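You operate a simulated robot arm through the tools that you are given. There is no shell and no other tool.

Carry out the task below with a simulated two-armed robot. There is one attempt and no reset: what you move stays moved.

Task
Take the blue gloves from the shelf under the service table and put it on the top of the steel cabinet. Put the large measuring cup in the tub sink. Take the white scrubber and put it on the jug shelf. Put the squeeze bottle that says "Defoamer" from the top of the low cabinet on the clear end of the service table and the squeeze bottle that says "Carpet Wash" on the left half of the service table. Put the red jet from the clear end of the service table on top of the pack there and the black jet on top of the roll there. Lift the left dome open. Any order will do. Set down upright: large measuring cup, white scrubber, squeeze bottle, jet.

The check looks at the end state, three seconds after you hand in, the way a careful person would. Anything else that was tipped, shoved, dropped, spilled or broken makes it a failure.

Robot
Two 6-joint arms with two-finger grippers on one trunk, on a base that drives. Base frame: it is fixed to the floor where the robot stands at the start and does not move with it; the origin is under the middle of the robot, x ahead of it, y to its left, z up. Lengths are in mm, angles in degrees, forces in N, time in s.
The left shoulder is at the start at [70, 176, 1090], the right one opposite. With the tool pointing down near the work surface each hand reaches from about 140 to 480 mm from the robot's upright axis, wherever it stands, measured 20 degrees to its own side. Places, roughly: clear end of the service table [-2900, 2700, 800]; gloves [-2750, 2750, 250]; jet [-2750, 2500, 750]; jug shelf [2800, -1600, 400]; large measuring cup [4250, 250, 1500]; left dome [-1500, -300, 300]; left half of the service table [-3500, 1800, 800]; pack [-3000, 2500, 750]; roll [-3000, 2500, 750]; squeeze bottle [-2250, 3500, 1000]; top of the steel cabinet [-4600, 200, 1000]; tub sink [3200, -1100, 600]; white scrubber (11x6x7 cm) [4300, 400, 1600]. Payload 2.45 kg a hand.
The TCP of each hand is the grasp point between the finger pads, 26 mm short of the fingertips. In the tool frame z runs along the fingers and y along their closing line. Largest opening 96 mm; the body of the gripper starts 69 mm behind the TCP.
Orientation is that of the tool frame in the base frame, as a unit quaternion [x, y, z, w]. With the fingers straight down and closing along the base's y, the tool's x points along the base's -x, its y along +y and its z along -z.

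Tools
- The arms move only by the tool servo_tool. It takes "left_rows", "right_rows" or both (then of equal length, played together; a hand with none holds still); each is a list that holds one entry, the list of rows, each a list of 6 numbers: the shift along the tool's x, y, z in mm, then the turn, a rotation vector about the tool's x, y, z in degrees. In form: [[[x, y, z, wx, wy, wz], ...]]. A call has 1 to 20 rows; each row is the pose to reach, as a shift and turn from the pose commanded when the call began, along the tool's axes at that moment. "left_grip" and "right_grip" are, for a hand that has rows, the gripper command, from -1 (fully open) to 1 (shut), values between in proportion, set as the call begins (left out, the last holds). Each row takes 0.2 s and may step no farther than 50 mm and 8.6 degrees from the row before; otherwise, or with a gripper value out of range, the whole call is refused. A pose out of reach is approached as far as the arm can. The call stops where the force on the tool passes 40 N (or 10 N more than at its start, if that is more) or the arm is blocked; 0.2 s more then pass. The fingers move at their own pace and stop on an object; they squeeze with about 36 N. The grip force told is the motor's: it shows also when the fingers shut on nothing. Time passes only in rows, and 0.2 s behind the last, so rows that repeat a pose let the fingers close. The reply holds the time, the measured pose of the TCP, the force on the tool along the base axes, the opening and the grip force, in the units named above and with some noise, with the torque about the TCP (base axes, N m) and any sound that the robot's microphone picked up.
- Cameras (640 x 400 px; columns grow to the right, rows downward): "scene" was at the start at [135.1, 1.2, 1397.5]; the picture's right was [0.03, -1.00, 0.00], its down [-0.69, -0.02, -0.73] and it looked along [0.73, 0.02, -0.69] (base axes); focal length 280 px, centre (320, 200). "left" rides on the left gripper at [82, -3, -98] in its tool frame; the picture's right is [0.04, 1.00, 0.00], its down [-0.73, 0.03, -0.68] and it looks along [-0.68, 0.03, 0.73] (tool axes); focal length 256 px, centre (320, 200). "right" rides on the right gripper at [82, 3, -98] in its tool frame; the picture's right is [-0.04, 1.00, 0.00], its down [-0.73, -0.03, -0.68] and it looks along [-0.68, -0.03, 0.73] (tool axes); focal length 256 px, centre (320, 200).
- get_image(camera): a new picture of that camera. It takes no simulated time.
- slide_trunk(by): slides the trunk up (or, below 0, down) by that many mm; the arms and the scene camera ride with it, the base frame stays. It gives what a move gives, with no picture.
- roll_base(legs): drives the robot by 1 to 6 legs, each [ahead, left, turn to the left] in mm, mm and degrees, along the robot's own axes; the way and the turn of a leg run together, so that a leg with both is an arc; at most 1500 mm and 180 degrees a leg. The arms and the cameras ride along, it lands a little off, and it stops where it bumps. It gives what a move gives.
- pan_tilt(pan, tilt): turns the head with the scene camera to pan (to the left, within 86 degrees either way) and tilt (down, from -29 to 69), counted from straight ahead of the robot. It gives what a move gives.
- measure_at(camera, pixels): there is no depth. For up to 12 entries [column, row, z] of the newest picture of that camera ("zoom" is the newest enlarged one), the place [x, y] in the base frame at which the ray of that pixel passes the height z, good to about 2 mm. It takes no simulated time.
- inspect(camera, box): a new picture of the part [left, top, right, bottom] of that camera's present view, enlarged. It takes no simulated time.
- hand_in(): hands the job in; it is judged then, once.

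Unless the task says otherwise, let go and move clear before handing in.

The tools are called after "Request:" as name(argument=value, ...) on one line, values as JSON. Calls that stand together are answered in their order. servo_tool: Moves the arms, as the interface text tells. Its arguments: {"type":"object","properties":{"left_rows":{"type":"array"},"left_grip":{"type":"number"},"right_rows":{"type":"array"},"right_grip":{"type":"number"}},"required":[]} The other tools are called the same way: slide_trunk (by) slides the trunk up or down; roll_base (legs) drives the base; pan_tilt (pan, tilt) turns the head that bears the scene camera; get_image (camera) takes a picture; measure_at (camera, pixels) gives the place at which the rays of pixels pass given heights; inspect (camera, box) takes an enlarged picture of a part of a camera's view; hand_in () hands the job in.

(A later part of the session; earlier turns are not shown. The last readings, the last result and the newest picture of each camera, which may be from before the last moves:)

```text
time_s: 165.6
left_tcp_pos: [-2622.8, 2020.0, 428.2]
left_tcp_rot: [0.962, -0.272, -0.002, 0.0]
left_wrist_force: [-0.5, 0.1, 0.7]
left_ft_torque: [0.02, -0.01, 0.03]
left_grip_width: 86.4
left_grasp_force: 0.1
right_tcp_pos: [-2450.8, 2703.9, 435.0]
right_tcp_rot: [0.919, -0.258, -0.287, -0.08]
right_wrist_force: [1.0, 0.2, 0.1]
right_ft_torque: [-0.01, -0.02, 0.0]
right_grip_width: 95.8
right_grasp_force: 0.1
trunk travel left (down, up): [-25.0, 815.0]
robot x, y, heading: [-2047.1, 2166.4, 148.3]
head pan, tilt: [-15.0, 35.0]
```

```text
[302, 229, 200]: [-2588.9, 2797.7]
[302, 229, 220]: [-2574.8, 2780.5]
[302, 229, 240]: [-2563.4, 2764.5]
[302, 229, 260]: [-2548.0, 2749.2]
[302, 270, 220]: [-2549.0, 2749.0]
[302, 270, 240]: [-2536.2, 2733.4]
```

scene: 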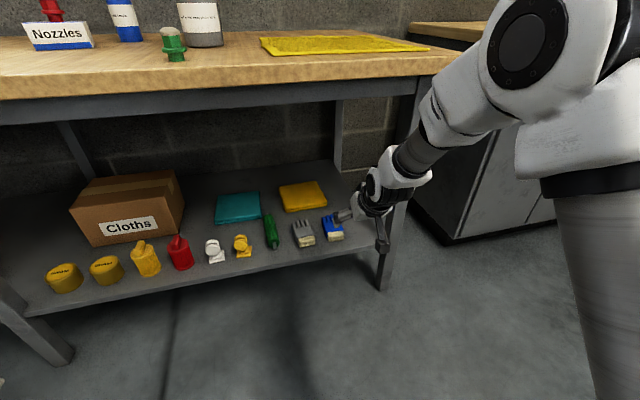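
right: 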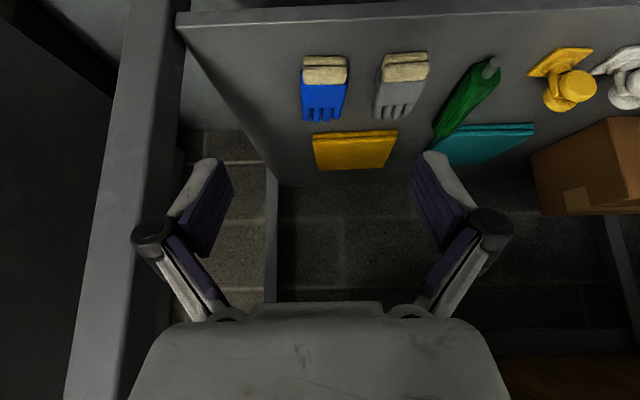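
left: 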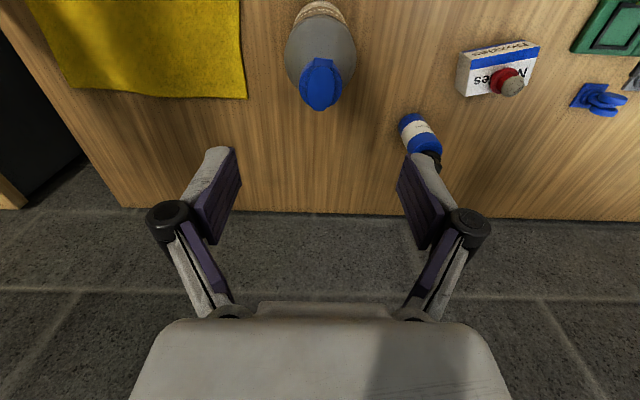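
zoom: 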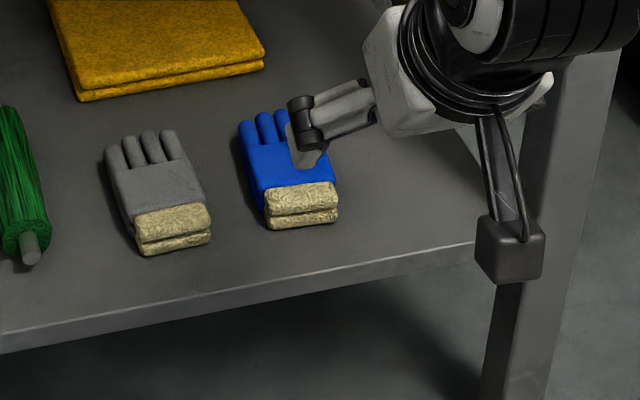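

Glove base front is at n=3632, t=1025, shelf z≈242; the glove is ~105 long and ~50 wide. I move the right hand over it, staying below the table top.

Request:
servo_tool(right_rows=[[[-18, 1, 35, 0, 0, 0], [-35, 2, 70, 0, 0, 0], [-52, 3, 106, 0, 0, 0], [-69, 4, 141, 0, 0, 0], [-86, 5, 176, 0, 0, 0], [-86, 5, 176, 0, 0, 0]]])

Request:
get_image(camera="right")

Request:
get_image(camera="scene")

```text
time_s: 167.0
left_tcp_pos: [-2624.2, 2022.3, 427.5]
left_tcp_rot: [0.963, -0.271, -0.002, 0.0]
left_wrist_force: [0.1, 0.5, 0.0]
left_ft_torque: [-0.03, 0.0, 0.0]
left_grip_width: 86.4
left_grasp_force: 0.1
right_tcp_pos: [-2599.6, 2788.9, 339.8]
right_tcp_rot: [0.919, -0.258, -0.287, -0.081]
right_wrist_force: [-0.5, -0.7, -0.2]
right_ft_torque: [-0.01, 0.01, 0.01]
right_grip_width: 96.0
right_grasp_force: 0.1
trunk travel left (down, up): [-25.0, 815.0]
robot x, y, heading: [-2045.6, 2164.7, 148.5]
head pan, tilt: [-15.0, 35.0]
```

```text
taken
```

right: 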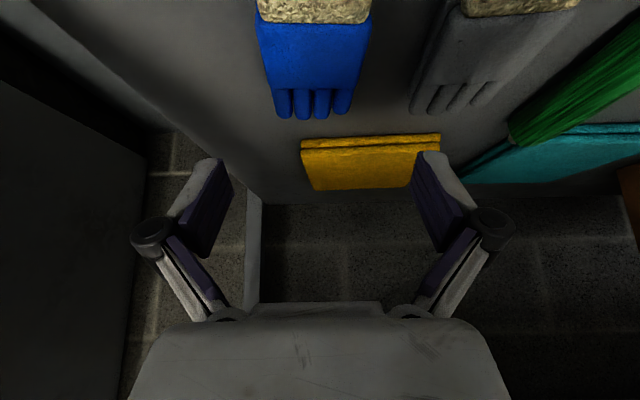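

```text
taken
```

scene: 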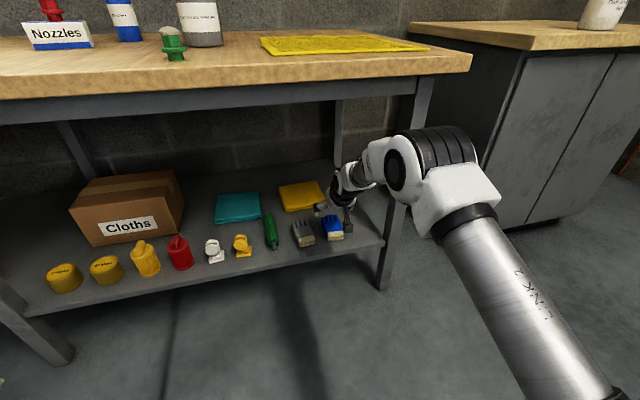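

Hand is centred over the blue glove (centre ~(314,65)). I descend vertically to z≈274.

Request:
servo_tool(right_rows=[[[13, -1, 18, 0, 0, 0], [26, -2, 37, 0, 0, 0], [36, -2, 51, 0, 0, 0], [36, -2, 51, 0, 0, 0]]])

Request:
get_image(camera="right")

Request:
inspect(camera="scene", box=[280, 150, 420, 260])

```text
time_s: 168.0
left_tcp_pos: [-2623.7, 2021.4, 427.2]
left_tcp_rot: [0.963, -0.271, -0.002, 0.001]
left_wrist_force: [-0.1, -0.7, 1.5]
left_ft_torque: [0.01, 0.01, 0.0]
left_grip_width: 86.4
left_grasp_force: 0.1
right_tcp_pos: [-2597.0, 2789.0, 277.1]
right_tcp_rot: [0.919, -0.258, -0.288, -0.08]
right_wrist_force: [-0.2, -0.9, -0.2]
right_ft_torque: [0.04, 0.0, 0.02]
right_grip_width: 96.1
right_grasp_force: 0.0
trunk travel left (down, up): [-25.0, 815.0]
robot x, y, heading: [-2047.4, 2166.1, 148.5]
head pan, tilt: [-15.0, 35.0]
```

```text
taken
```

right: 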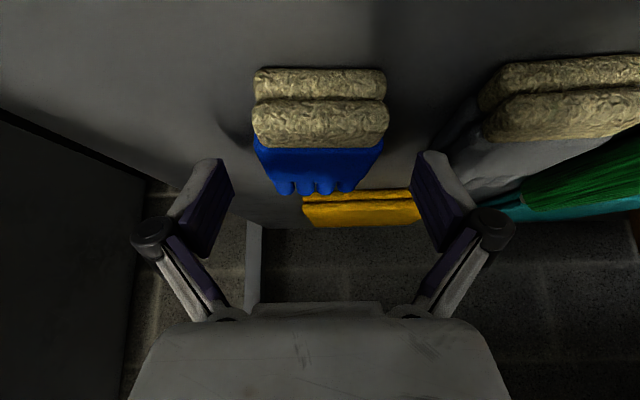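

```text
3.64 times, centred on (350, 205) of scene
```

zoom: 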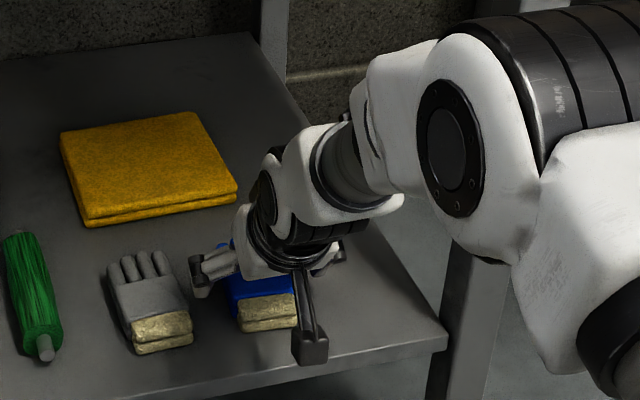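

Request:
measure_at(camera="right", pixels=[[320, 69, 242], [320, 193, 255], [320, 193, 265], [320, 148, 262], [320, 148, 270], [320, 148, 277], [320, 100, 262], [320, 100, 270], [320, 100, 277]])

Request:
inspect(camera="right", box=[220, 50, 420, 210])

```text
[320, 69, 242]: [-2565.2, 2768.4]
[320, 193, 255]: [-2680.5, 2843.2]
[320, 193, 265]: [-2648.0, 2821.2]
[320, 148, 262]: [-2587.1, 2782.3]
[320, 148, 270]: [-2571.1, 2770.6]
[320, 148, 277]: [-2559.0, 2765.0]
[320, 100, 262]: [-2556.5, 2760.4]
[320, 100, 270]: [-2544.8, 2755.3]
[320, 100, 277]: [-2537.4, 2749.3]
```

```text
2.50 times, centred on (320, 130) of right
```

zoom: 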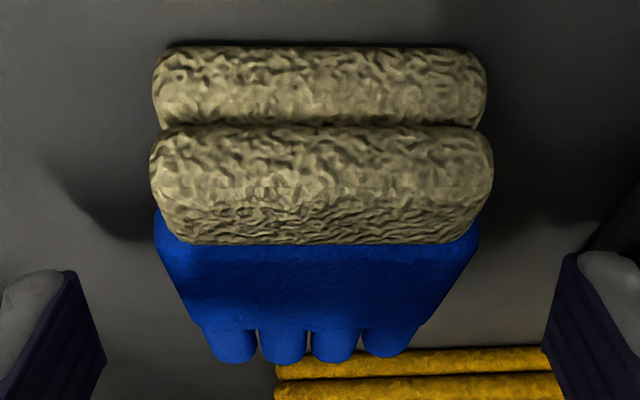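

Glove spans n 3632–3740 with its top at z≈265, so the TCP is at mid-glove. I lower 3 mm and close.

Request:
servo_tool(right_rows=[[[1.7, 0, 2.5, 0, 0, 0], [1.7, 0, 2.5, 0, 0, 0]]])

Request:
servo_tool(right_rows=[[[0, 0, 0, 0, 0, 0], [0, 0, 0, 0, 0, 0], [0, 0, 0, 0, 0, 0], [0, 0, 0, 0, 0, 0]]], right_grip=1)

Request:
get_image(camera="right")

```text
time_s: 168.6
left_tcp_pos: [-2623.4, 2021.6, 427.7]
left_tcp_rot: [0.962, -0.272, -0.002, 0.001]
left_wrist_force: [0.4, -0.1, -0.2]
left_ft_torque: [0.03, 0.0, 0.02]
left_grip_width: 86.7
left_grasp_force: 0.1
right_tcp_pos: [-2596.7, 2790.0, 274.1]
right_tcp_rot: [0.919, -0.258, -0.287, -0.08]
right_wrist_force: [0.4, 0.4, 0.1]
right_ft_torque: [0.0, -0.01, -0.01]
right_grip_width: 96.3
right_grasp_force: 0.1
trunk travel left (down, up): [-25.0, 815.0]
robot x, y, heading: [-2044.5, 2167.0, 148.7]
head pan, tilt: [-15.0, 35.0]
```

```text
time_s: 169.6
left_tcp_pos: [-2624.0, 2019.9, 429.4]
left_tcp_rot: [0.962, -0.271, -0.003, -0.001]
left_wrist_force: [-0.6, -0.5, -0.6]
left_ft_torque: [0.01, 0.0, -0.02]
left_grip_width: 86.3
left_grasp_force: 0.2
right_tcp_pos: [-2598.0, 2790.0, 275.2]
right_tcp_rot: [0.918, -0.258, -0.288, -0.081]
right_wrist_force: [-1.8, 2.4, 8.9]
right_ft_torque: [-0.2, 0.12, -0.16]
right_grip_width: 60.6
right_grasp_force: 36.1
trunk travel left (down, up): [-25.0, 815.0]
robot x, y, heading: [-2049.7, 2168.0, 148.6]
head pan, tilt: [-15.0, 35.0]
```

```text
taken
```

right: 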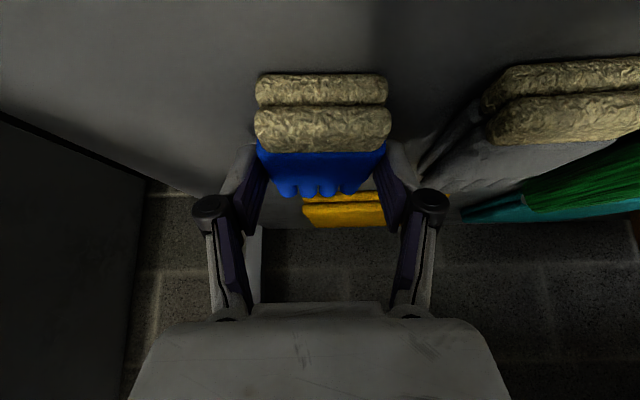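

Gripped at 60.6 mm. I lift 45 mm and check.

Request:
servo_tool(right_rows=[[[-6, 0, -8, 0, 0, 0], [-14, 0, -20, 0, 0, 0], [-26, 0, -37, 0, 0, 0], [-26, 0, -37, 0, 0, 0]]])

Request:
get_image(camera="right")

Request:
inspect(camera="scene", box=[280, 150, 420, 260])

```text
time_s: 170.6
left_tcp_pos: [-2623.3, 2022.2, 427.5]
left_tcp_rot: [0.962, -0.271, -0.001, 0.0]
left_wrist_force: [-0.4, -0.2, -0.8]
left_ft_torque: [0.01, 0.03, -0.02]
left_grip_width: 86.2
left_grasp_force: 0.2
right_tcp_pos: [-2597.2, 2790.2, 318.6]
right_tcp_rot: [0.919, -0.258, -0.288, -0.08]
right_wrist_force: [-0.1, -0.3, -0.8]
right_ft_torque: [-0.04, 0.0, 0.02]
right_grip_width: 60.3
right_grasp_force: 36.0
trunk travel left (down, up): [-25.0, 815.0]
robot x, y, heading: [-2044.7, 2166.1, 148.4]
head pan, tilt: [-15.0, 35.0]
```

```text
taken
```

right: 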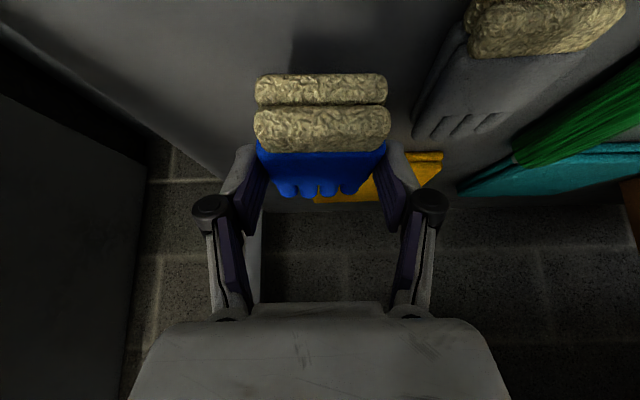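

```text
3.64 times, centred on (350, 205) of scene
```

zoom: 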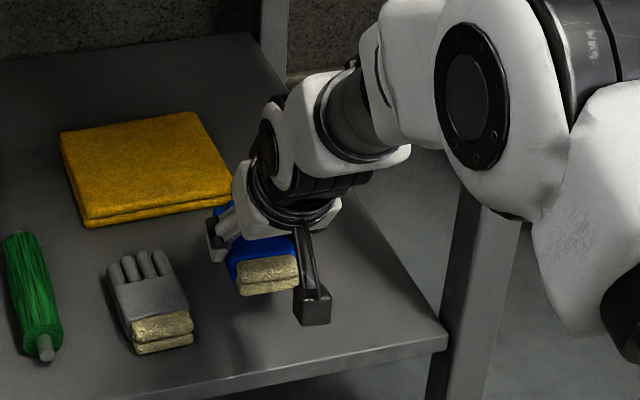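

The gloves came up with the hand. I back the hand straight out from under the table.

Request:
servo_tool(right_rows=[[[-14, 0, -20, 0, 0, 0], [10, 0, -50, 0, 0, 0], [46, 0, -75, 0, 0, 0], [82, 0, -100, 0, 0, 0], [118, 0, -125, 0, 0, 0], [140, 0, -141, 0, 0, 0], [140, 0, -141, 0, 0, 0]]])

Request:
get_image(camera="scene")

```text
time_s: 172.2
left_tcp_pos: [-2625.5, 2020.7, 428.9]
left_tcp_rot: [0.962, -0.272, -0.001, 0.0]
left_wrist_force: [0.0, -0.3, 0.4]
left_ft_torque: [0.0, 0.02, -0.01]
left_grip_width: 86.5
left_grasp_force: 0.0
right_tcp_pos: [-2430.0, 2687.1, 353.7]
right_tcp_rot: [0.919, -0.259, -0.287, -0.082]
right_wrist_force: [-0.4, 0.0, -0.9]
right_ft_torque: [0.02, -0.02, 0.02]
right_grip_width: 59.7
right_grasp_force: 36.7
trunk travel left (down, up): [-25.0, 815.0]
robot x, y, heading: [-2048.5, 2163.7, 148.7]
head pan, tilt: [-15.0, 35.0]
```

```text
taken
```

scene: 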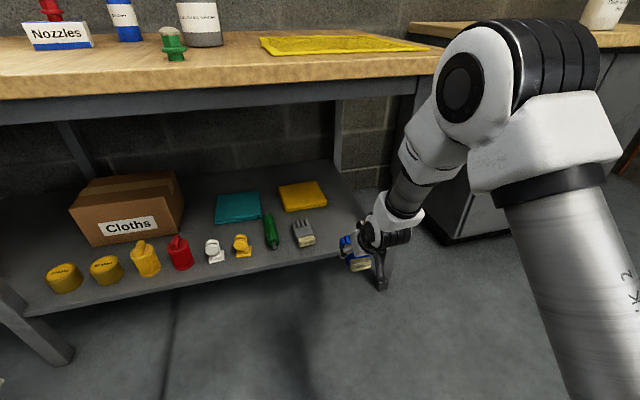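

Gloves are out. I go left 565 and back 300 to open floor, then raise the trunk.

Request:
roll_base(legs=[[0, 565, 0], [-300, 0, 0]])

Request:
slide_trunk(by=400)

Request:
slide_trunk(by=230)

Request:
pan_tilt(pan=60, tilt=20)

Request:
get_image(camera="scene")

```text
time_s: 177.1
left_tcp_pos: [-2665.5, 1385.5, 427.4]
left_tcp_rot: [0.962, -0.274, -0.002, 0.001]
left_wrist_force: [-1.2, 0.6, 0.0]
left_ft_torque: [-0.01, -0.01, 0.0]
left_grip_width: 86.1
left_grasp_force: 0.1
right_tcp_pos: [-2469.4, 2051.4, 353.1]
right_tcp_rot: [0.918, -0.26, -0.288, -0.081]
right_wrist_force: [-0.9, -1.0, -0.4]
right_ft_torque: [0.0, 0.01, 0.03]
right_grip_width: 59.5
right_grasp_force: 36.1
trunk travel left (down, up): [-25.0, 815.0]
robot x, y, heading: [-2087.0, 1526.6, 148.2]
head pan, tilt: [-15.0, 35.0]
```

```text
time_s: 180.9
left_tcp_pos: [-2664.9, 1384.7, 829.2]
left_tcp_rot: [0.962, -0.275, -0.002, 0.001]
left_wrist_force: [0.3, -0.7, -0.1]
left_ft_torque: [-0.02, -0.04, 0.0]
left_grip_width: 86.3
left_grasp_force: 0.1
right_tcp_pos: [-2469.6, 2051.1, 753.8]
right_tcp_rot: [0.918, -0.26, -0.287, -0.082]
right_wrist_force: [0.6, 0.4, -0.4]
right_ft_torque: [0.04, -0.02, -0.01]
right_grip_width: 59.4
right_grasp_force: 36.2
trunk travel left (down, up): [-425.0, 415.0]
robot x, y, heading: [-2085.3, 1524.5, 148.3]
head pan, tilt: [-15.0, 35.0]
```

```text
time_s: 183.3
left_tcp_pos: [-2664.5, 1385.7, 1058.7]
left_tcp_rot: [0.962, -0.274, -0.002, 0.0]
left_wrist_force: [0.4, -1.2, -0.2]
left_ft_torque: [-0.01, 0.0, 0.02]
left_grip_width: 86.3
left_grasp_force: 0.1
right_tcp_pos: [-2469.4, 2051.4, 983.1]
right_tcp_rot: [0.919, -0.26, -0.287, -0.081]
right_wrist_force: [0.1, 0.1, -1.1]
right_ft_torque: [0.03, -0.03, 0.02]
right_grip_width: 59.4
right_grasp_force: 36.2
trunk travel left (down, up): [-655.0, 185.0]
robot x, y, heading: [-2087.5, 1530.7, 148.2]
head pan, tilt: [-15.0, 35.0]
```

```text
time_s: 184.8
left_tcp_pos: [-2664.6, 1386.2, 1058.1]
left_tcp_rot: [0.962, -0.274, -0.001, 0.001]
left_wrist_force: [0.3, -0.3, -0.1]
left_ft_torque: [0.01, -0.01, 0.05]
left_grip_width: 86.4
left_grasp_force: 0.0
right_tcp_pos: [-2468.2, 2050.8, 982.6]
right_tcp_rot: [0.919, -0.259, -0.287, -0.081]
right_wrist_force: [0.2, 0.0, -1.6]
right_ft_torque: [-0.01, -0.01, -0.01]
right_grip_width: 59.3
right_grasp_force: 35.6
trunk travel left (down, up): [-655.0, 185.0]
robot x, y, heading: [-2084.0, 1528.3, 148.1]
head pan, tilt: [60.0, 20.0]
```

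```text
taken
```

scene: 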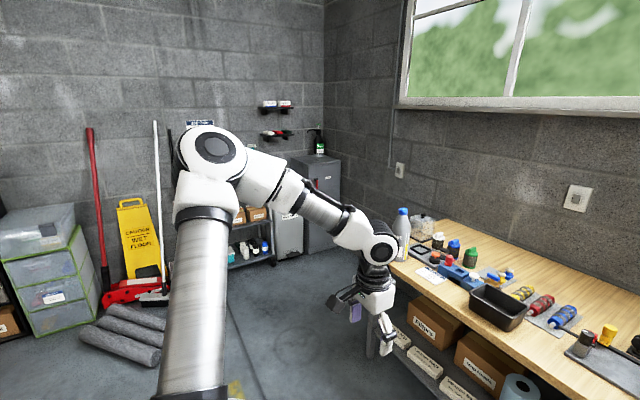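

Request:
measure_at(camera="scene", pixels=[[306, 256, 0], [340, 232, 0], [275, 262, 0], [228, 270, 0], [160, 362, 0], [200, 300, 0], [372, 352, 0], [316, 157, 1000], [340, 157, 1000], [292, 155, 1000]])

Request:
inspect(camera="scene", box=[220, 90, 400, 280])

```text
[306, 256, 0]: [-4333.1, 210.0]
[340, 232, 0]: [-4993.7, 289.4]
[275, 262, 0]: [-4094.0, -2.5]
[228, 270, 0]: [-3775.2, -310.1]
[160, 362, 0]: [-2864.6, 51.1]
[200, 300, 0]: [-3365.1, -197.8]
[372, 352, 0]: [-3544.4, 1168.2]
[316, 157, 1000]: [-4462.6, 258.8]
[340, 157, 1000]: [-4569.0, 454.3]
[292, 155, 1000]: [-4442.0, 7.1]
```

```text
2.11 times, centred on (310, 185) of scene
```

zoom: 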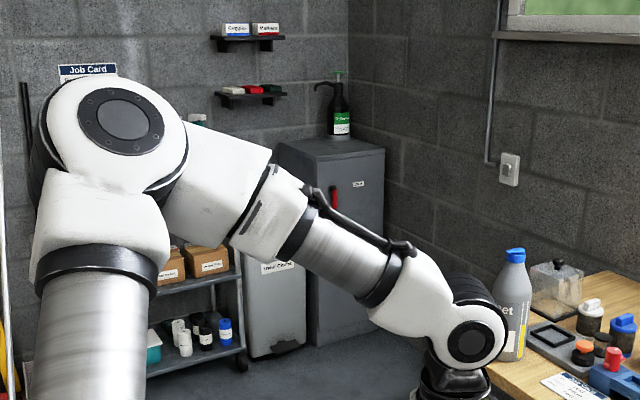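

The steel cabinet's door face is at t≈−2078 near n≈3808. I turn left 90.5° here in the open, then move along the aisle.

Request:
roll_base(legs=[[0, 0, 90.5]])

Request:
roll_base(legs=[[0, -475, 0], [1400, 0, 0]])

Request:
pan_tilt(pan=-20, tilt=30)

Request:
get_image(camera="scene")

```text
time_s: 189.0
left_tcp_pos: [-1951.6, 949.2, 1058.2]
left_tcp_rot: [0.877, 0.481, -0.001, 0.001]
left_wrist_force: [0.7, 0.3, 0.9]
left_ft_torque: [0.04, 0.01, -0.04]
left_grip_width: 86.5
left_grasp_force: 0.1
right_tcp_pos: [-2615.9, 1152.9, 983.4]
right_tcp_rot: [0.836, 0.461, -0.261, 0.144]
right_wrist_force: [0.1, 0.5, -0.8]
right_ft_torque: [0.03, 0.0, -0.02]
right_grip_width: 59.5
right_grasp_force: 36.1
trunk travel left (down, up): [-655.0, 185.0]
robot x, y, heading: [-2088.3, 1529.5, -122.4]
head pan, tilt: [60.0, 20.0]
```

```text
time_s: 198.4
left_tcp_pos: [-3071.4, 21.8, 1058.3]
left_tcp_rot: [0.87, 0.493, -0.001, 0.002]
left_wrist_force: [-0.1, -0.1, 0.1]
left_ft_torque: [-0.01, 0.02, -0.01]
left_grip_width: 86.4
left_grasp_force: 0.1
right_tcp_pos: [-3739.9, 207.4, 983.7]
right_tcp_rot: [0.83, 0.472, -0.259, 0.148]
right_wrist_force: [-0.6, 0.9, -0.3]
right_ft_torque: [0.05, -0.05, -0.01]
right_grip_width: 59.4
right_grasp_force: 36.3
trunk travel left (down, up): [-655.0, 185.0]
robot x, y, heading: [-3220.8, 594.1, -120.8]
head pan, tilt: [60.0, 20.0]
```

```text
time_s: 199.9
left_tcp_pos: [-3071.9, 22.3, 1057.8]
left_tcp_rot: [0.87, 0.493, -0.001, 0.002]
left_wrist_force: [-0.9, -0.4, 0.8]
left_ft_torque: [0.0, 0.02, 0.0]
left_grip_width: 86.3
left_grasp_force: 0.1
right_tcp_pos: [-3740.0, 207.8, 983.4]
right_tcp_rot: [0.83, 0.472, -0.259, 0.147]
right_wrist_force: [0.2, -0.4, -0.4]
right_ft_torque: [0.0, -0.01, -0.01]
right_grip_width: 59.0
right_grasp_force: 36.0
trunk travel left (down, up): [-655.0, 185.0]
robot x, y, heading: [-3219.1, 598.3, -120.7]
head pan, tilt: [-20.0, 30.0]
```

```text
taken
```

scene: 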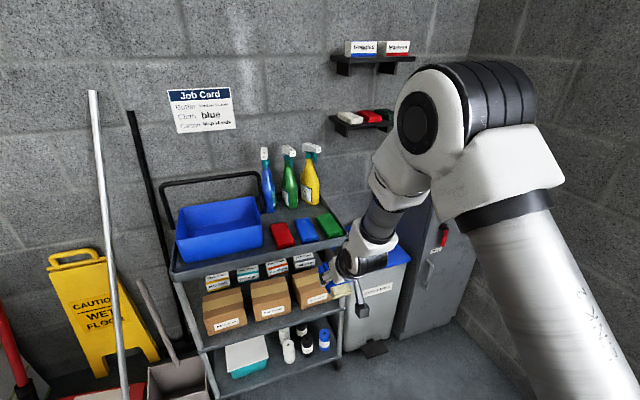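

The cart is ahead-left and the hand is beside it. I measure the cart's corner and cabinet before strafing right.

Request:
measure_at(camera="scene", pixels=[[340, 370, 0], [395, 340, 0], [440, 322, 0], [375, 352, 0], [120, 398, 0]])

Request:
pan_tilt(pan=-60, tilt=35)

Request:
get_image(camera="scene")

Request:
pan_tilt(pan=-86, tilt=60)

Request:
get_image(camera="scene")

```text
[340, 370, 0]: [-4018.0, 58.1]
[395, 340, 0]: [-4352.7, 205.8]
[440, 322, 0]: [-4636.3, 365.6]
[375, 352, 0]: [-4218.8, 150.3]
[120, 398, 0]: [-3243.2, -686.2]
```

```text
time_s: 201.0
left_tcp_pos: [-3071.6, 21.7, 1058.2]
left_tcp_rot: [0.87, 0.494, -0.001, 0.002]
left_wrist_force: [-0.4, 0.3, 0.5]
left_ft_torque: [-0.02, 0.01, 0.02]
left_grip_width: 86.5
left_grasp_force: 0.1
right_tcp_pos: [-3740.1, 207.8, 983.6]
right_tcp_rot: [0.829, 0.472, -0.259, 0.147]
right_wrist_force: [0.5, 0.1, -0.7]
right_ft_torque: [0.03, -0.02, 0.02]
right_grip_width: 59.2
right_grasp_force: 36.4
trunk travel left (down, up): [-655.0, 185.0]
robot x, y, heading: [-3223.4, 598.5, -121.0]
head pan, tilt: [-60.0, 35.0]
```

```text
taken
```

scene: 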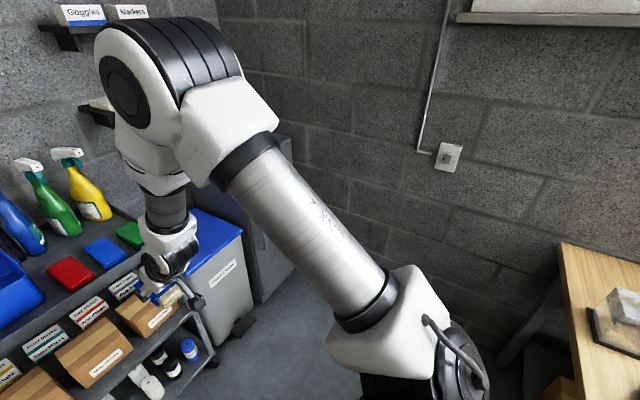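

```text
time_s: 201.9
left_tcp_pos: [-3071.9, 21.9, 1058.2]
left_tcp_rot: [0.87, 0.493, -0.001, 0.002]
left_wrist_force: [-0.4, -0.7, 0.0]
left_ft_torque: [-0.05, 0.05, -0.01]
left_grip_width: 86.4
left_grasp_force: 0.1
right_tcp_pos: [-3739.6, 207.6, 983.6]
right_tcp_rot: [0.83, 0.472, -0.26, 0.147]
right_wrist_force: [0.4, 0.5, -0.8]
right_ft_torque: [0.02, -0.01, 0.04]
right_grip_width: 59.2
right_grasp_force: 36.1
trunk travel left (down, up): [-655.0, 185.0]
robot x, y, heading: [-3224.8, 598.0, -120.7]
head pan, tilt: [-85.9, 60.0]
```

```text
taken
```

scene: 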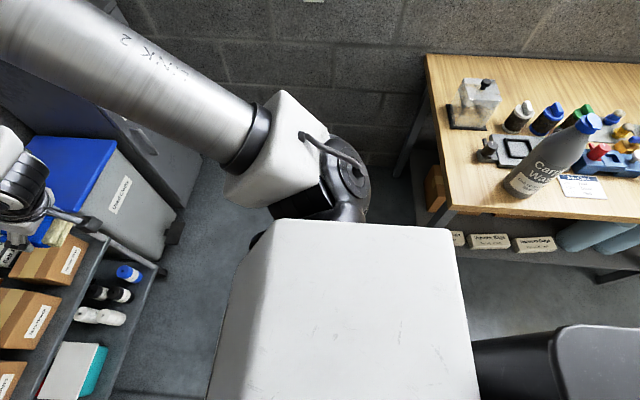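

The corridor between the cart (t≈−2043) and the table end (t≈−871) is wide enough. I go ahead 130 mm and then strafe right 880 mm.

Request:
roll_base(legs=[[130, 0, -0.7], [0, -880, 0]])

Request:
pan_tilt(pan=0, tilt=35)

Request:
get_image(camera="scene")

```text
time_s: 207.4
left_tcp_pos: [-3901.2, 373.0, 1056.7]
left_tcp_rot: [0.872, 0.489, -0.002, 0.0]
left_wrist_force: [0.4, 0.3, -0.9]
left_ft_torque: [-0.02, -0.01, 0.0]
left_grip_width: 86.2
left_grasp_force: 0.0
right_tcp_pos: [-4567.6, 564.1, 983.2]
right_tcp_rot: [0.832, 0.469, -0.26, 0.146]
right_wrist_force: [0.5, -0.1, -0.9]
right_ft_torque: [0.0, -0.04, -0.02]
right_grip_width: 59.3
right_grasp_force: 36.6
trunk travel left (down, up): [-655.0, 185.0]
robot x, y, heading: [-4046.8, 952.9, -121.2]
head pan, tilt: [-85.9, 60.0]
```

```text
time_s: 209.0
left_tcp_pos: [-3901.2, 373.5, 1057.7]
left_tcp_rot: [0.872, 0.489, -0.002, 0.001]
left_wrist_force: [0.1, -0.3, 0.3]
left_ft_torque: [-0.02, 0.01, -0.02]
left_grip_width: 86.2
left_grasp_force: 0.1
right_tcp_pos: [-4567.5, 565.5, 983.8]
right_tcp_rot: [0.832, 0.469, -0.26, 0.146]
right_wrist_force: [0.7, -0.1, -0.3]
right_ft_torque: [-0.01, 0.0, -0.01]
right_grip_width: 59.1
right_grasp_force: 36.2
trunk travel left (down, up): [-655.0, 185.0]
robot x, y, heading: [-4046.1, 953.6, -121.4]
head pan, tilt: [0.0, 35.0]
```

```text
taken
```

scene: 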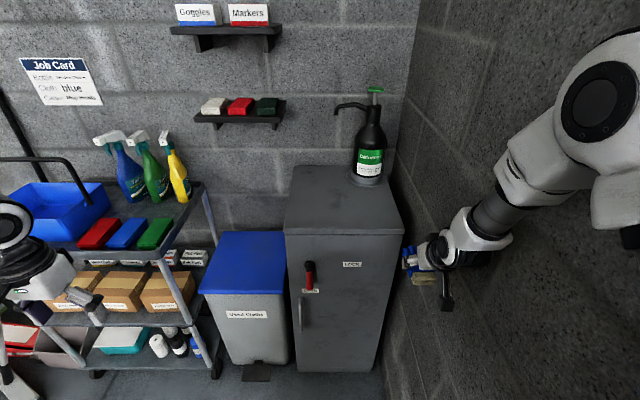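

Cabinet top computes to z≈898, spanning n 3848–4212; the pump bottle is at its right rear. I strafe left 245 mm and go ahead 150 mm so the right hand faces its left front part.

Request:
roll_base(legs=[[0, 245, 0]])

Request:
get_image(camera="scene")

Request:
get_image(camera="right")

```text
time_s: 210.8
left_tcp_pos: [-3691.2, 248.2, 1058.6]
left_tcp_rot: [0.87, 0.492, -0.001, 0.002]
left_wrist_force: [0.2, 0.2, -0.9]
left_ft_torque: [-0.01, 0.04, -0.02]
left_grip_width: 86.4
left_grasp_force: 0.0
right_tcp_pos: [-4357.6, 435.8, 983.1]
right_tcp_rot: [0.831, 0.47, -0.259, 0.147]
right_wrist_force: [-0.8, 0.3, 0.2]
right_ft_torque: [0.04, -0.05, 0.02]
right_grip_width: 59.5
right_grasp_force: 35.9
trunk travel left (down, up): [-655.0, 185.0]
robot x, y, heading: [-3841.9, 820.4, -120.9]
head pan, tilt: [0.0, 35.0]
```

```text
taken
```

scene: 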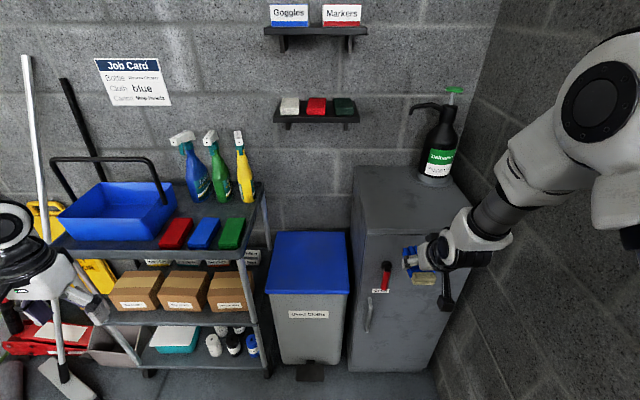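

```text
taken
```

right: 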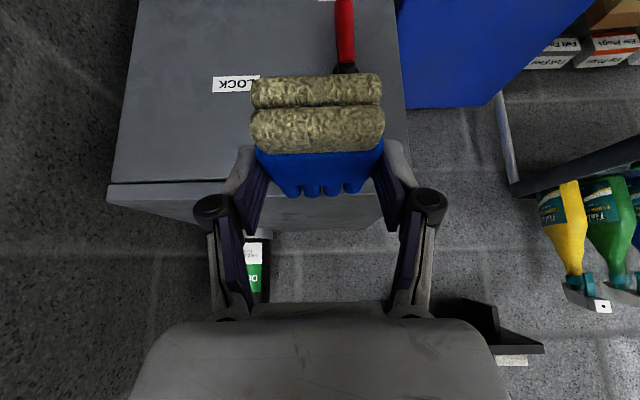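

Request:
servo_tool(right_rows=[[[-17, 0, -25, 0, 0, 0], [-17, 0, -25, 0, 0, 0]]])

Request:
roll_base(legs=[[170, 0, -0.4]])

Request:
get_image(camera="scene")

Request:
get_image(camera="right")

```text
time_s: 211.4
left_tcp_pos: [-3689.8, 248.6, 1058.5]
left_tcp_rot: [0.871, 0.491, 0.0, 0.001]
left_wrist_force: [-0.1, 0.5, -0.2]
left_ft_torque: [0.04, -0.03, 0.02]
left_grip_width: 86.3
left_grasp_force: 0.1
right_tcp_pos: [-4358.0, 436.1, 1013.4]
right_tcp_rot: [0.831, 0.471, -0.258, 0.146]
right_wrist_force: [-0.2, -1.0, -0.6]
right_ft_torque: [0.04, -0.03, 0.03]
right_grip_width: 59.0
right_grasp_force: 36.7
trunk travel left (down, up): [-655.0, 185.0]
robot x, y, heading: [-3834.0, 820.3, -121.0]
head pan, tilt: [0.0, 35.0]
```

```text
time_s: 212.9
left_tcp_pos: [-3781.3, 102.5, 1058.3]
left_tcp_rot: [0.872, 0.49, -0.002, 0.0]
left_wrist_force: [-0.1, 0.0, -1.1]
left_ft_torque: [0.0, 0.02, 0.01]
left_grip_width: 86.7
left_grasp_force: 0.0
right_tcp_pos: [-4447.5, 295.2, 1014.1]
right_tcp_rot: [0.832, 0.468, -0.26, 0.147]
right_wrist_force: [-0.5, 0.3, -1.0]
right_ft_torque: [0.01, 0.0, 0.01]
right_grip_width: 59.4
right_grasp_force: 36.1
trunk travel left (down, up): [-655.0, 185.0]
robot x, y, heading: [-3929.9, 677.9, -121.4]
head pan, tilt: [0.0, 35.0]
```

```text
taken
```

scene: 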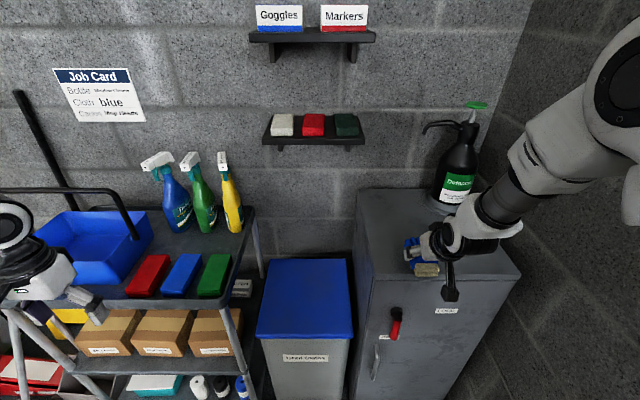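

```text
taken
```

right: 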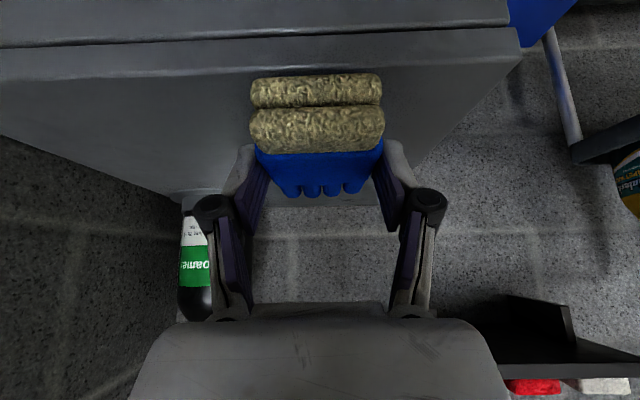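

Request:
inspect(camera="scene", box=[330, 170, 540, 310])

Request:
measure_at(camera="right", pixels=[[320, 48, 900], [320, 48, 920], [320, 48, 880], [320, 20, 900]])

```text
2.86 times, centred on (435, 240) of scene
```

zoom: 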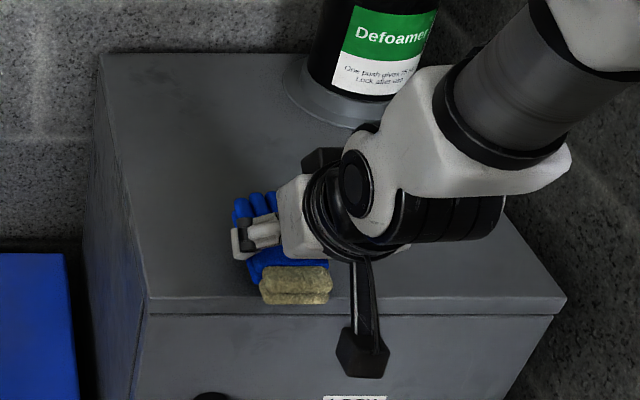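

```text
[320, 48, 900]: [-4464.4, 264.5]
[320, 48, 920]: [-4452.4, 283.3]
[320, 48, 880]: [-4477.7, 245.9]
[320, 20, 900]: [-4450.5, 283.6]
```

The top edge is at row ~275 → z≈915. I extend the arm 140 mm forward over the top at constant height.

Request:
servo_tool(right_rows=[[[-38, 0, 27, 0, 0, 0], [-76, 0, 53, 0, 0, 0], [-115, 0, 80, 0, 0, 0], [-115, 0, 80, 0, 0, 0]]])

Request:
get_image(camera="right")

Request:
inspect(camera="scene", box=[330, 150, 540, 310])

```text
time_s: 213.9
left_tcp_pos: [-3780.8, 103.8, 1059.8]
left_tcp_rot: [0.872, 0.49, -0.001, 0.001]
left_wrist_force: [0.6, 0.5, -0.8]
left_ft_torque: [-0.04, -0.01, 0.05]
left_grip_width: 86.4
left_grasp_force: 0.0
right_tcp_pos: [-4520.1, 174.9, 1014.6]
right_tcp_rot: [0.832, 0.468, -0.261, 0.147]
right_wrist_force: [0.6, -0.1, -0.8]
right_ft_torque: [-0.01, -0.01, 0.0]
right_grip_width: 59.2
right_grasp_force: 35.8
trunk travel left (down, up): [-655.0, 185.0]
robot x, y, heading: [-3928.0, 674.6, -121.4]
head pan, tilt: [0.0, 35.0]
```

```text
taken
```

right: 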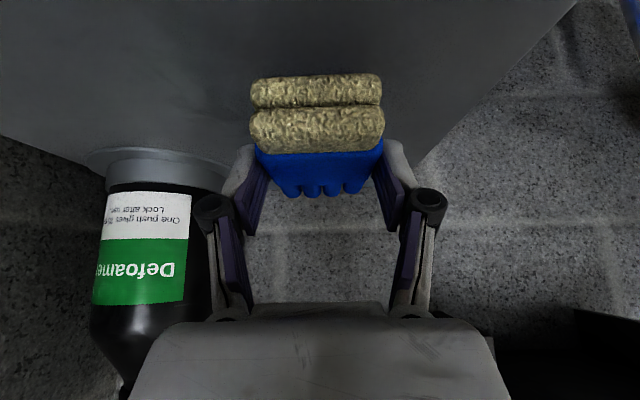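

```text
2.50 times, centred on (435, 230) of scene
```

zoom: 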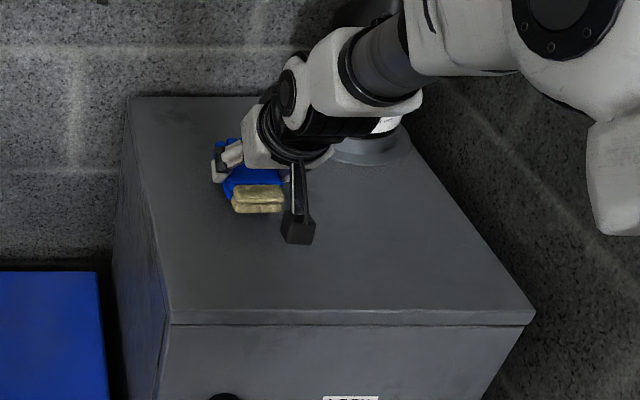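

Over the top; the pump bottle is ~80 mm to the side. I lower 50 mm, then step gently to contact.

Request:
servo_tool(right_rows=[[[14, 0, 20, 0, 0, 0], [28, 0, 40, 0, 0, 0], [28, 0, 40, 0, 0, 0]]])

Request:
servo_tool(right_rows=[[[2, 0, 3, 0, 0, 0], [4, 0, 6, 0, 0, 0], [4, 0, 6, 0, 0, 0]]])

Request:
inspect(camera="scene", box=[380, 180, 480, 270])

```text
time_s: 214.5
left_tcp_pos: [-3779.8, 104.2, 1059.0]
left_tcp_rot: [0.872, 0.489, -0.002, 0.001]
left_wrist_force: [-0.1, 0.0, 0.3]
left_ft_torque: [0.02, -0.05, 0.01]
left_grip_width: 86.3
left_grasp_force: 0.1
right_tcp_pos: [-4523.6, 170.4, 982.9]
right_tcp_rot: [0.828, 0.466, -0.272, 0.152]
right_wrist_force: [5.9, 7.7, 22.4]
right_ft_torque: [0.69, -0.22, -0.09]
right_grip_width: 59.2
right_grasp_force: 36.1
trunk travel left (down, up): [-655.0, 185.0]
robot x, y, heading: [-3929.9, 680.6, -121.6]
head pan, tilt: [0.0, 35.0]
stopped in row 3 (right hand): the force on the tool passed its limit at 76 N (the readings are from after the stop); the commanded pose is now the measured one
```

```text
time_s: 215.1
left_tcp_pos: [-3781.6, 104.0, 1056.9]
left_tcp_rot: [0.872, 0.489, -0.002, 0.002]
left_wrist_force: [-0.7, -0.4, 0.7]
left_ft_torque: [-0.02, -0.02, 0.0]
left_grip_width: 86.1
left_grasp_force: 0.1
right_tcp_pos: [-4525.6, 166.2, 983.1]
right_tcp_rot: [0.826, 0.463, -0.28, 0.156]
right_wrist_force: [1.2, 5.7, 21.4]
right_ft_torque: [0.44, -0.23, 0.1]
right_grip_width: 59.2
right_grasp_force: 36.0
trunk travel left (down, up): [-655.0, 185.0]
robot x, y, heading: [-3926.9, 678.8, -121.4]
head pan, tilt: [0.0, 35.0]
stopped in row 3 (right hand): the force on the tool passed its limit at 42 N (the readings are from after the stop); the commanded pose is now the measured one
```

```text
4.44 times, centred on (430, 225) of scene
```

zoom: 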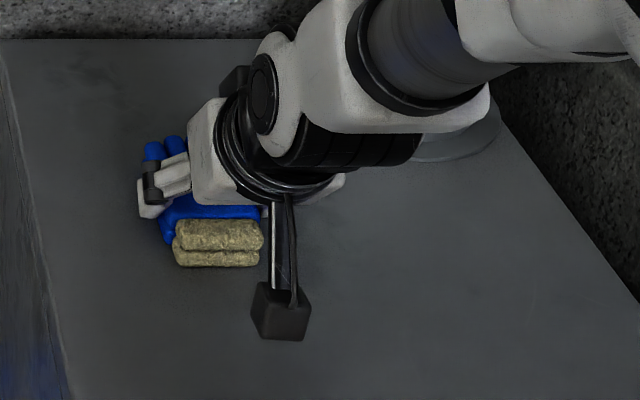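

It touched earlier than expected: the top is at z≈950. The gloves rest on the cabinet; I open the fingers.

Request:
servo_tool(right_rows=[[[0, 0, 0, 0, 0, 0], [0, 0, 0, 0, 0, 0], [0, 0, 0, 0, 0, 0]]], right_grip=-0.8)

Request:
get_image(camera="right")

Request:
get_image(camera="scene")

```text
time_s: 215.9
left_tcp_pos: [-3782.3, 101.7, 1058.3]
left_tcp_rot: [0.873, 0.488, -0.001, 0.001]
left_wrist_force: [0.1, -0.5, 0.6]
left_ft_torque: [0.02, -0.02, -0.03]
left_grip_width: 86.3
left_grasp_force: 0.1
right_tcp_pos: [-4527.4, 166.2, 977.3]
right_tcp_rot: [0.828, 0.464, -0.274, 0.154]
right_wrist_force: [0.1, 0.7, -0.4]
right_ft_torque: [-0.01, -0.01, 0.02]
right_grip_width: 86.5
right_grasp_force: 0.0
trunk travel left (down, up): [-655.0, 185.0]
robot x, y, heading: [-3926.4, 677.3, -121.7]
head pan, tilt: [0.0, 35.0]
```

```text
taken
```

right: 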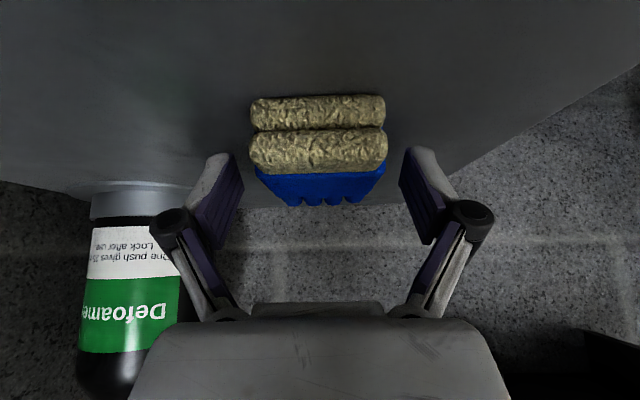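

```text
taken
```

scene: 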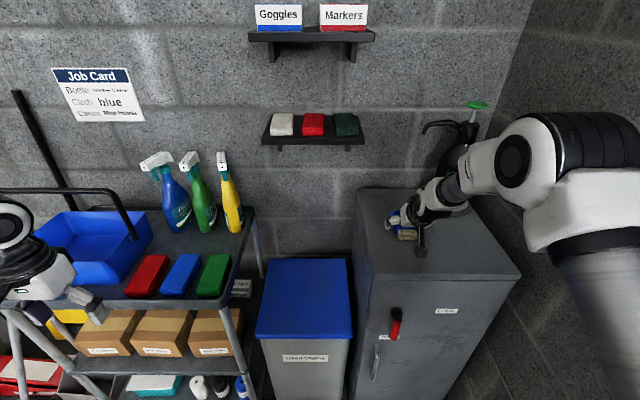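

Released. I lift the hand straight up and then back it away from the cabinet.

Request:
servo_tool(right_rows=[[[-18, 0, -24, 0, 0, 0], [-36, 0, -48, 0, 0, 0], [-54, 0, -72, 0, 0, 0], [-54, 0, -72, 0, 0, 0]]])

Request:
get_image(camera="right")

Request:
inspect(camera="scene", box=[340, 170, 500, 290])

```text
time_s: 216.9
left_tcp_pos: [-3783.1, 102.8, 1058.4]
left_tcp_rot: [0.872, 0.489, -0.001, 0.001]
left_wrist_force: [-0.5, -0.3, -0.4]
left_ft_torque: [-0.03, 0.01, 0.01]
left_grip_width: 86.3
left_grasp_force: 0.0
right_tcp_pos: [-4525.6, 166.1, 1067.8]
right_tcp_rot: [0.827, 0.465, -0.274, 0.155]
right_wrist_force: [-0.4, -0.9, 0.8]
right_ft_torque: [-0.01, -0.01, 0.02]
right_grip_width: 86.6
right_grasp_force: 0.1
trunk travel left (down, up): [-655.0, 185.0]
robot x, y, heading: [-3924.0, 681.0, -121.7]
head pan, tilt: [0.0, 35.0]
```

```text
taken
```

right: 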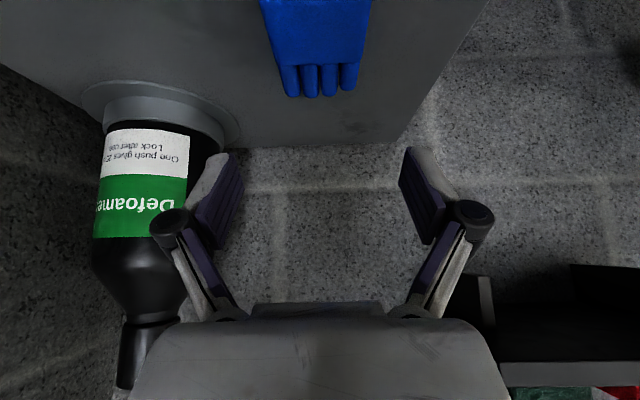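

```text
3.33 times, centred on (420, 230) of scene
```

zoom: 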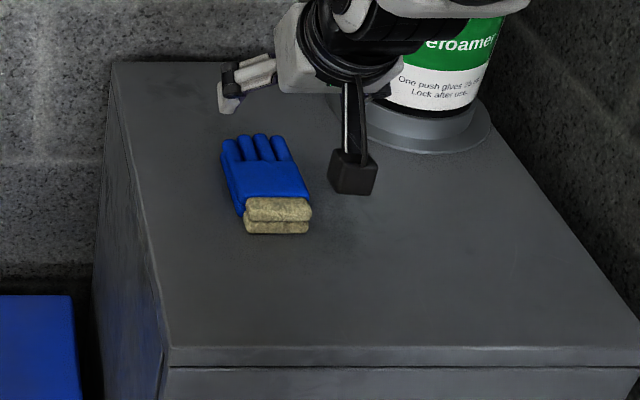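

Gloves lie on the steel cabinet, the pump bottle untouched. I retract the arm and drive back out of the corner.

Request:
roll_base(legs=[[-165, 0, 0]])

Request:
servo_tool(right_rows=[[[38, 0, -27, 0, 0, 0], [76, 0, -53, 0, 0, 0], [115, 0, -80, 0, 0, 0], [115, 0, -80, 0, 8, 0], [115, 0, -80, 0, 16, 0], [115, 0, -80, 0, 24, 0], [115, 0, -80, 0, 32, 0], [115, 0, -80, 0, 37, 0]]])

Request:
get_image(camera="scene")

```text
time_s: 218.3
left_tcp_pos: [-3698.2, 240.3, 1057.7]
left_tcp_rot: [0.873, 0.488, 0.0, 0.001]
left_wrist_force: [0.4, 0.0, 0.0]
left_ft_torque: [0.0, 0.01, 0.02]
left_grip_width: 86.6
left_grasp_force: 0.1
right_tcp_pos: [-4442.2, 304.7, 1066.5]
right_tcp_rot: [0.828, 0.464, -0.275, 0.154]
right_wrist_force: [0.8, 0.3, -1.3]
right_ft_torque: [-0.01, 0.0, 0.0]
right_grip_width: 86.4
right_grasp_force: 0.1
trunk travel left (down, up): [-655.0, 185.0]
robot x, y, heading: [-3841.3, 815.7, -121.6]
head pan, tilt: [0.0, 35.0]
```

```text
time_s: 220.2
left_tcp_pos: [-3698.0, 240.3, 1057.8]
left_tcp_rot: [0.873, 0.488, -0.001, 0.0]
left_wrist_force: [-0.1, -0.3, -0.2]
left_ft_torque: [0.02, 0.02, 0.02]
left_grip_width: 86.4
left_grasp_force: 0.0
right_tcp_pos: [-4368.0, 425.6, 1062.7]
right_tcp_rot: [0.873, 0.488, 0.001, -0.001]
right_wrist_force: [0.5, 0.8, 1.0]
right_ft_torque: [0.0, 0.01, -0.02]
right_grip_width: 86.4
right_grasp_force: 0.0
trunk travel left (down, up): [-655.0, 185.0]
robot x, y, heading: [-3840.5, 817.7, -121.9]
head pan, tilt: [0.0, 35.0]
```

```text
taken
```

scene: 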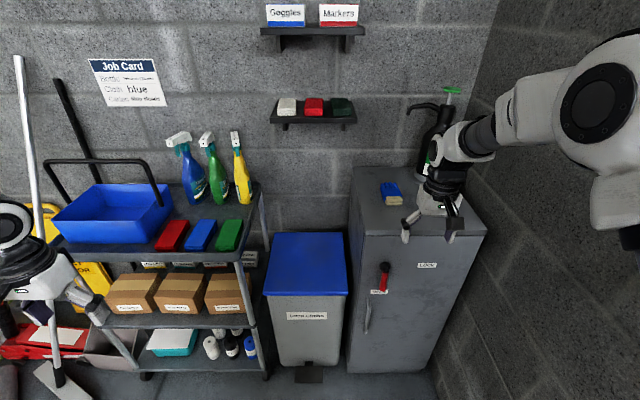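

Request:
roll_base(legs=[[0, 645, 0.5], [-1100, 0, 0], [0, 1000, 0]])

Request:
pan_tilt(pan=20, tilt=35)

Request:
get_image(camera="scene")

```text
time_s: 233.8
left_tcp_pos: [-1752.2, 279.3, 1059.3]
left_tcp_rot: [0.884, 0.467, -0.001, 0.003]
left_wrist_force: [-0.2, -0.6, 0.4]
left_ft_torque: [0.01, 0.01, -0.01]
left_grip_width: 86.2
left_grasp_force: 0.1
right_tcp_pos: [-2414.2, 494.2, 1063.1]
right_tcp_rot: [0.883, 0.469, 0.001, -0.001]
right_wrist_force: [0.6, 0.1, -0.1]
right_ft_torque: [0.03, 0.02, -0.01]
right_grip_width: 86.4
right_grasp_force: 0.1
trunk travel left (down, up): [-655.0, 185.0]
robot x, y, heading: [-1873.0, 859.8, -124.4]
head pan, tilt: [0.0, 35.0]
```

```text
time_s: 234.6
left_tcp_pos: [-1753.8, 277.8, 1058.9]
left_tcp_rot: [0.884, 0.468, -0.001, 0.002]
left_wrist_force: [0.4, 0.5, 0.8]
left_ft_torque: [0.02, 0.0, -0.01]
left_grip_width: 86.3
left_grasp_force: 0.0
right_tcp_pos: [-2414.9, 493.9, 1063.6]
right_tcp_rot: [0.883, 0.469, 0.002, 0.0]
right_wrist_force: [-0.6, -0.2, 0.1]
right_ft_torque: [-0.03, 0.01, 0.0]
right_grip_width: 86.4
right_grasp_force: 0.0
trunk travel left (down, up): [-655.0, 185.0]
robot x, y, heading: [-1872.4, 862.1, -124.2]
head pan, tilt: [20.0, 35.0]
```

```text
taken
```

scene: 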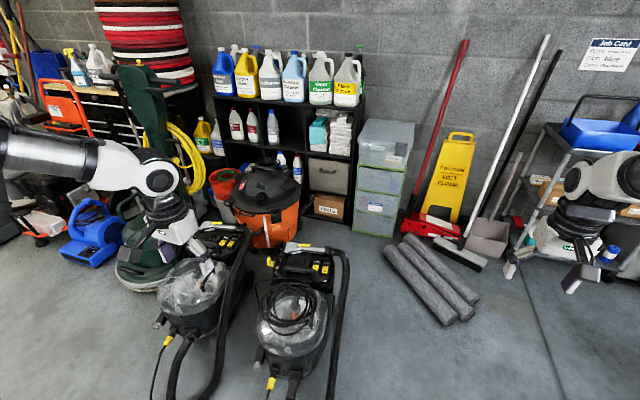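

Request:
inspect(camera="scene", box=[130, 210, 350, 390])

```text
2.22 times, centred on (240, 300) of scene
```

zoom: 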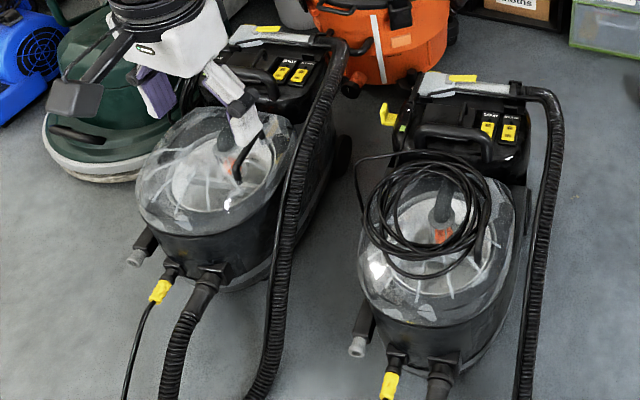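

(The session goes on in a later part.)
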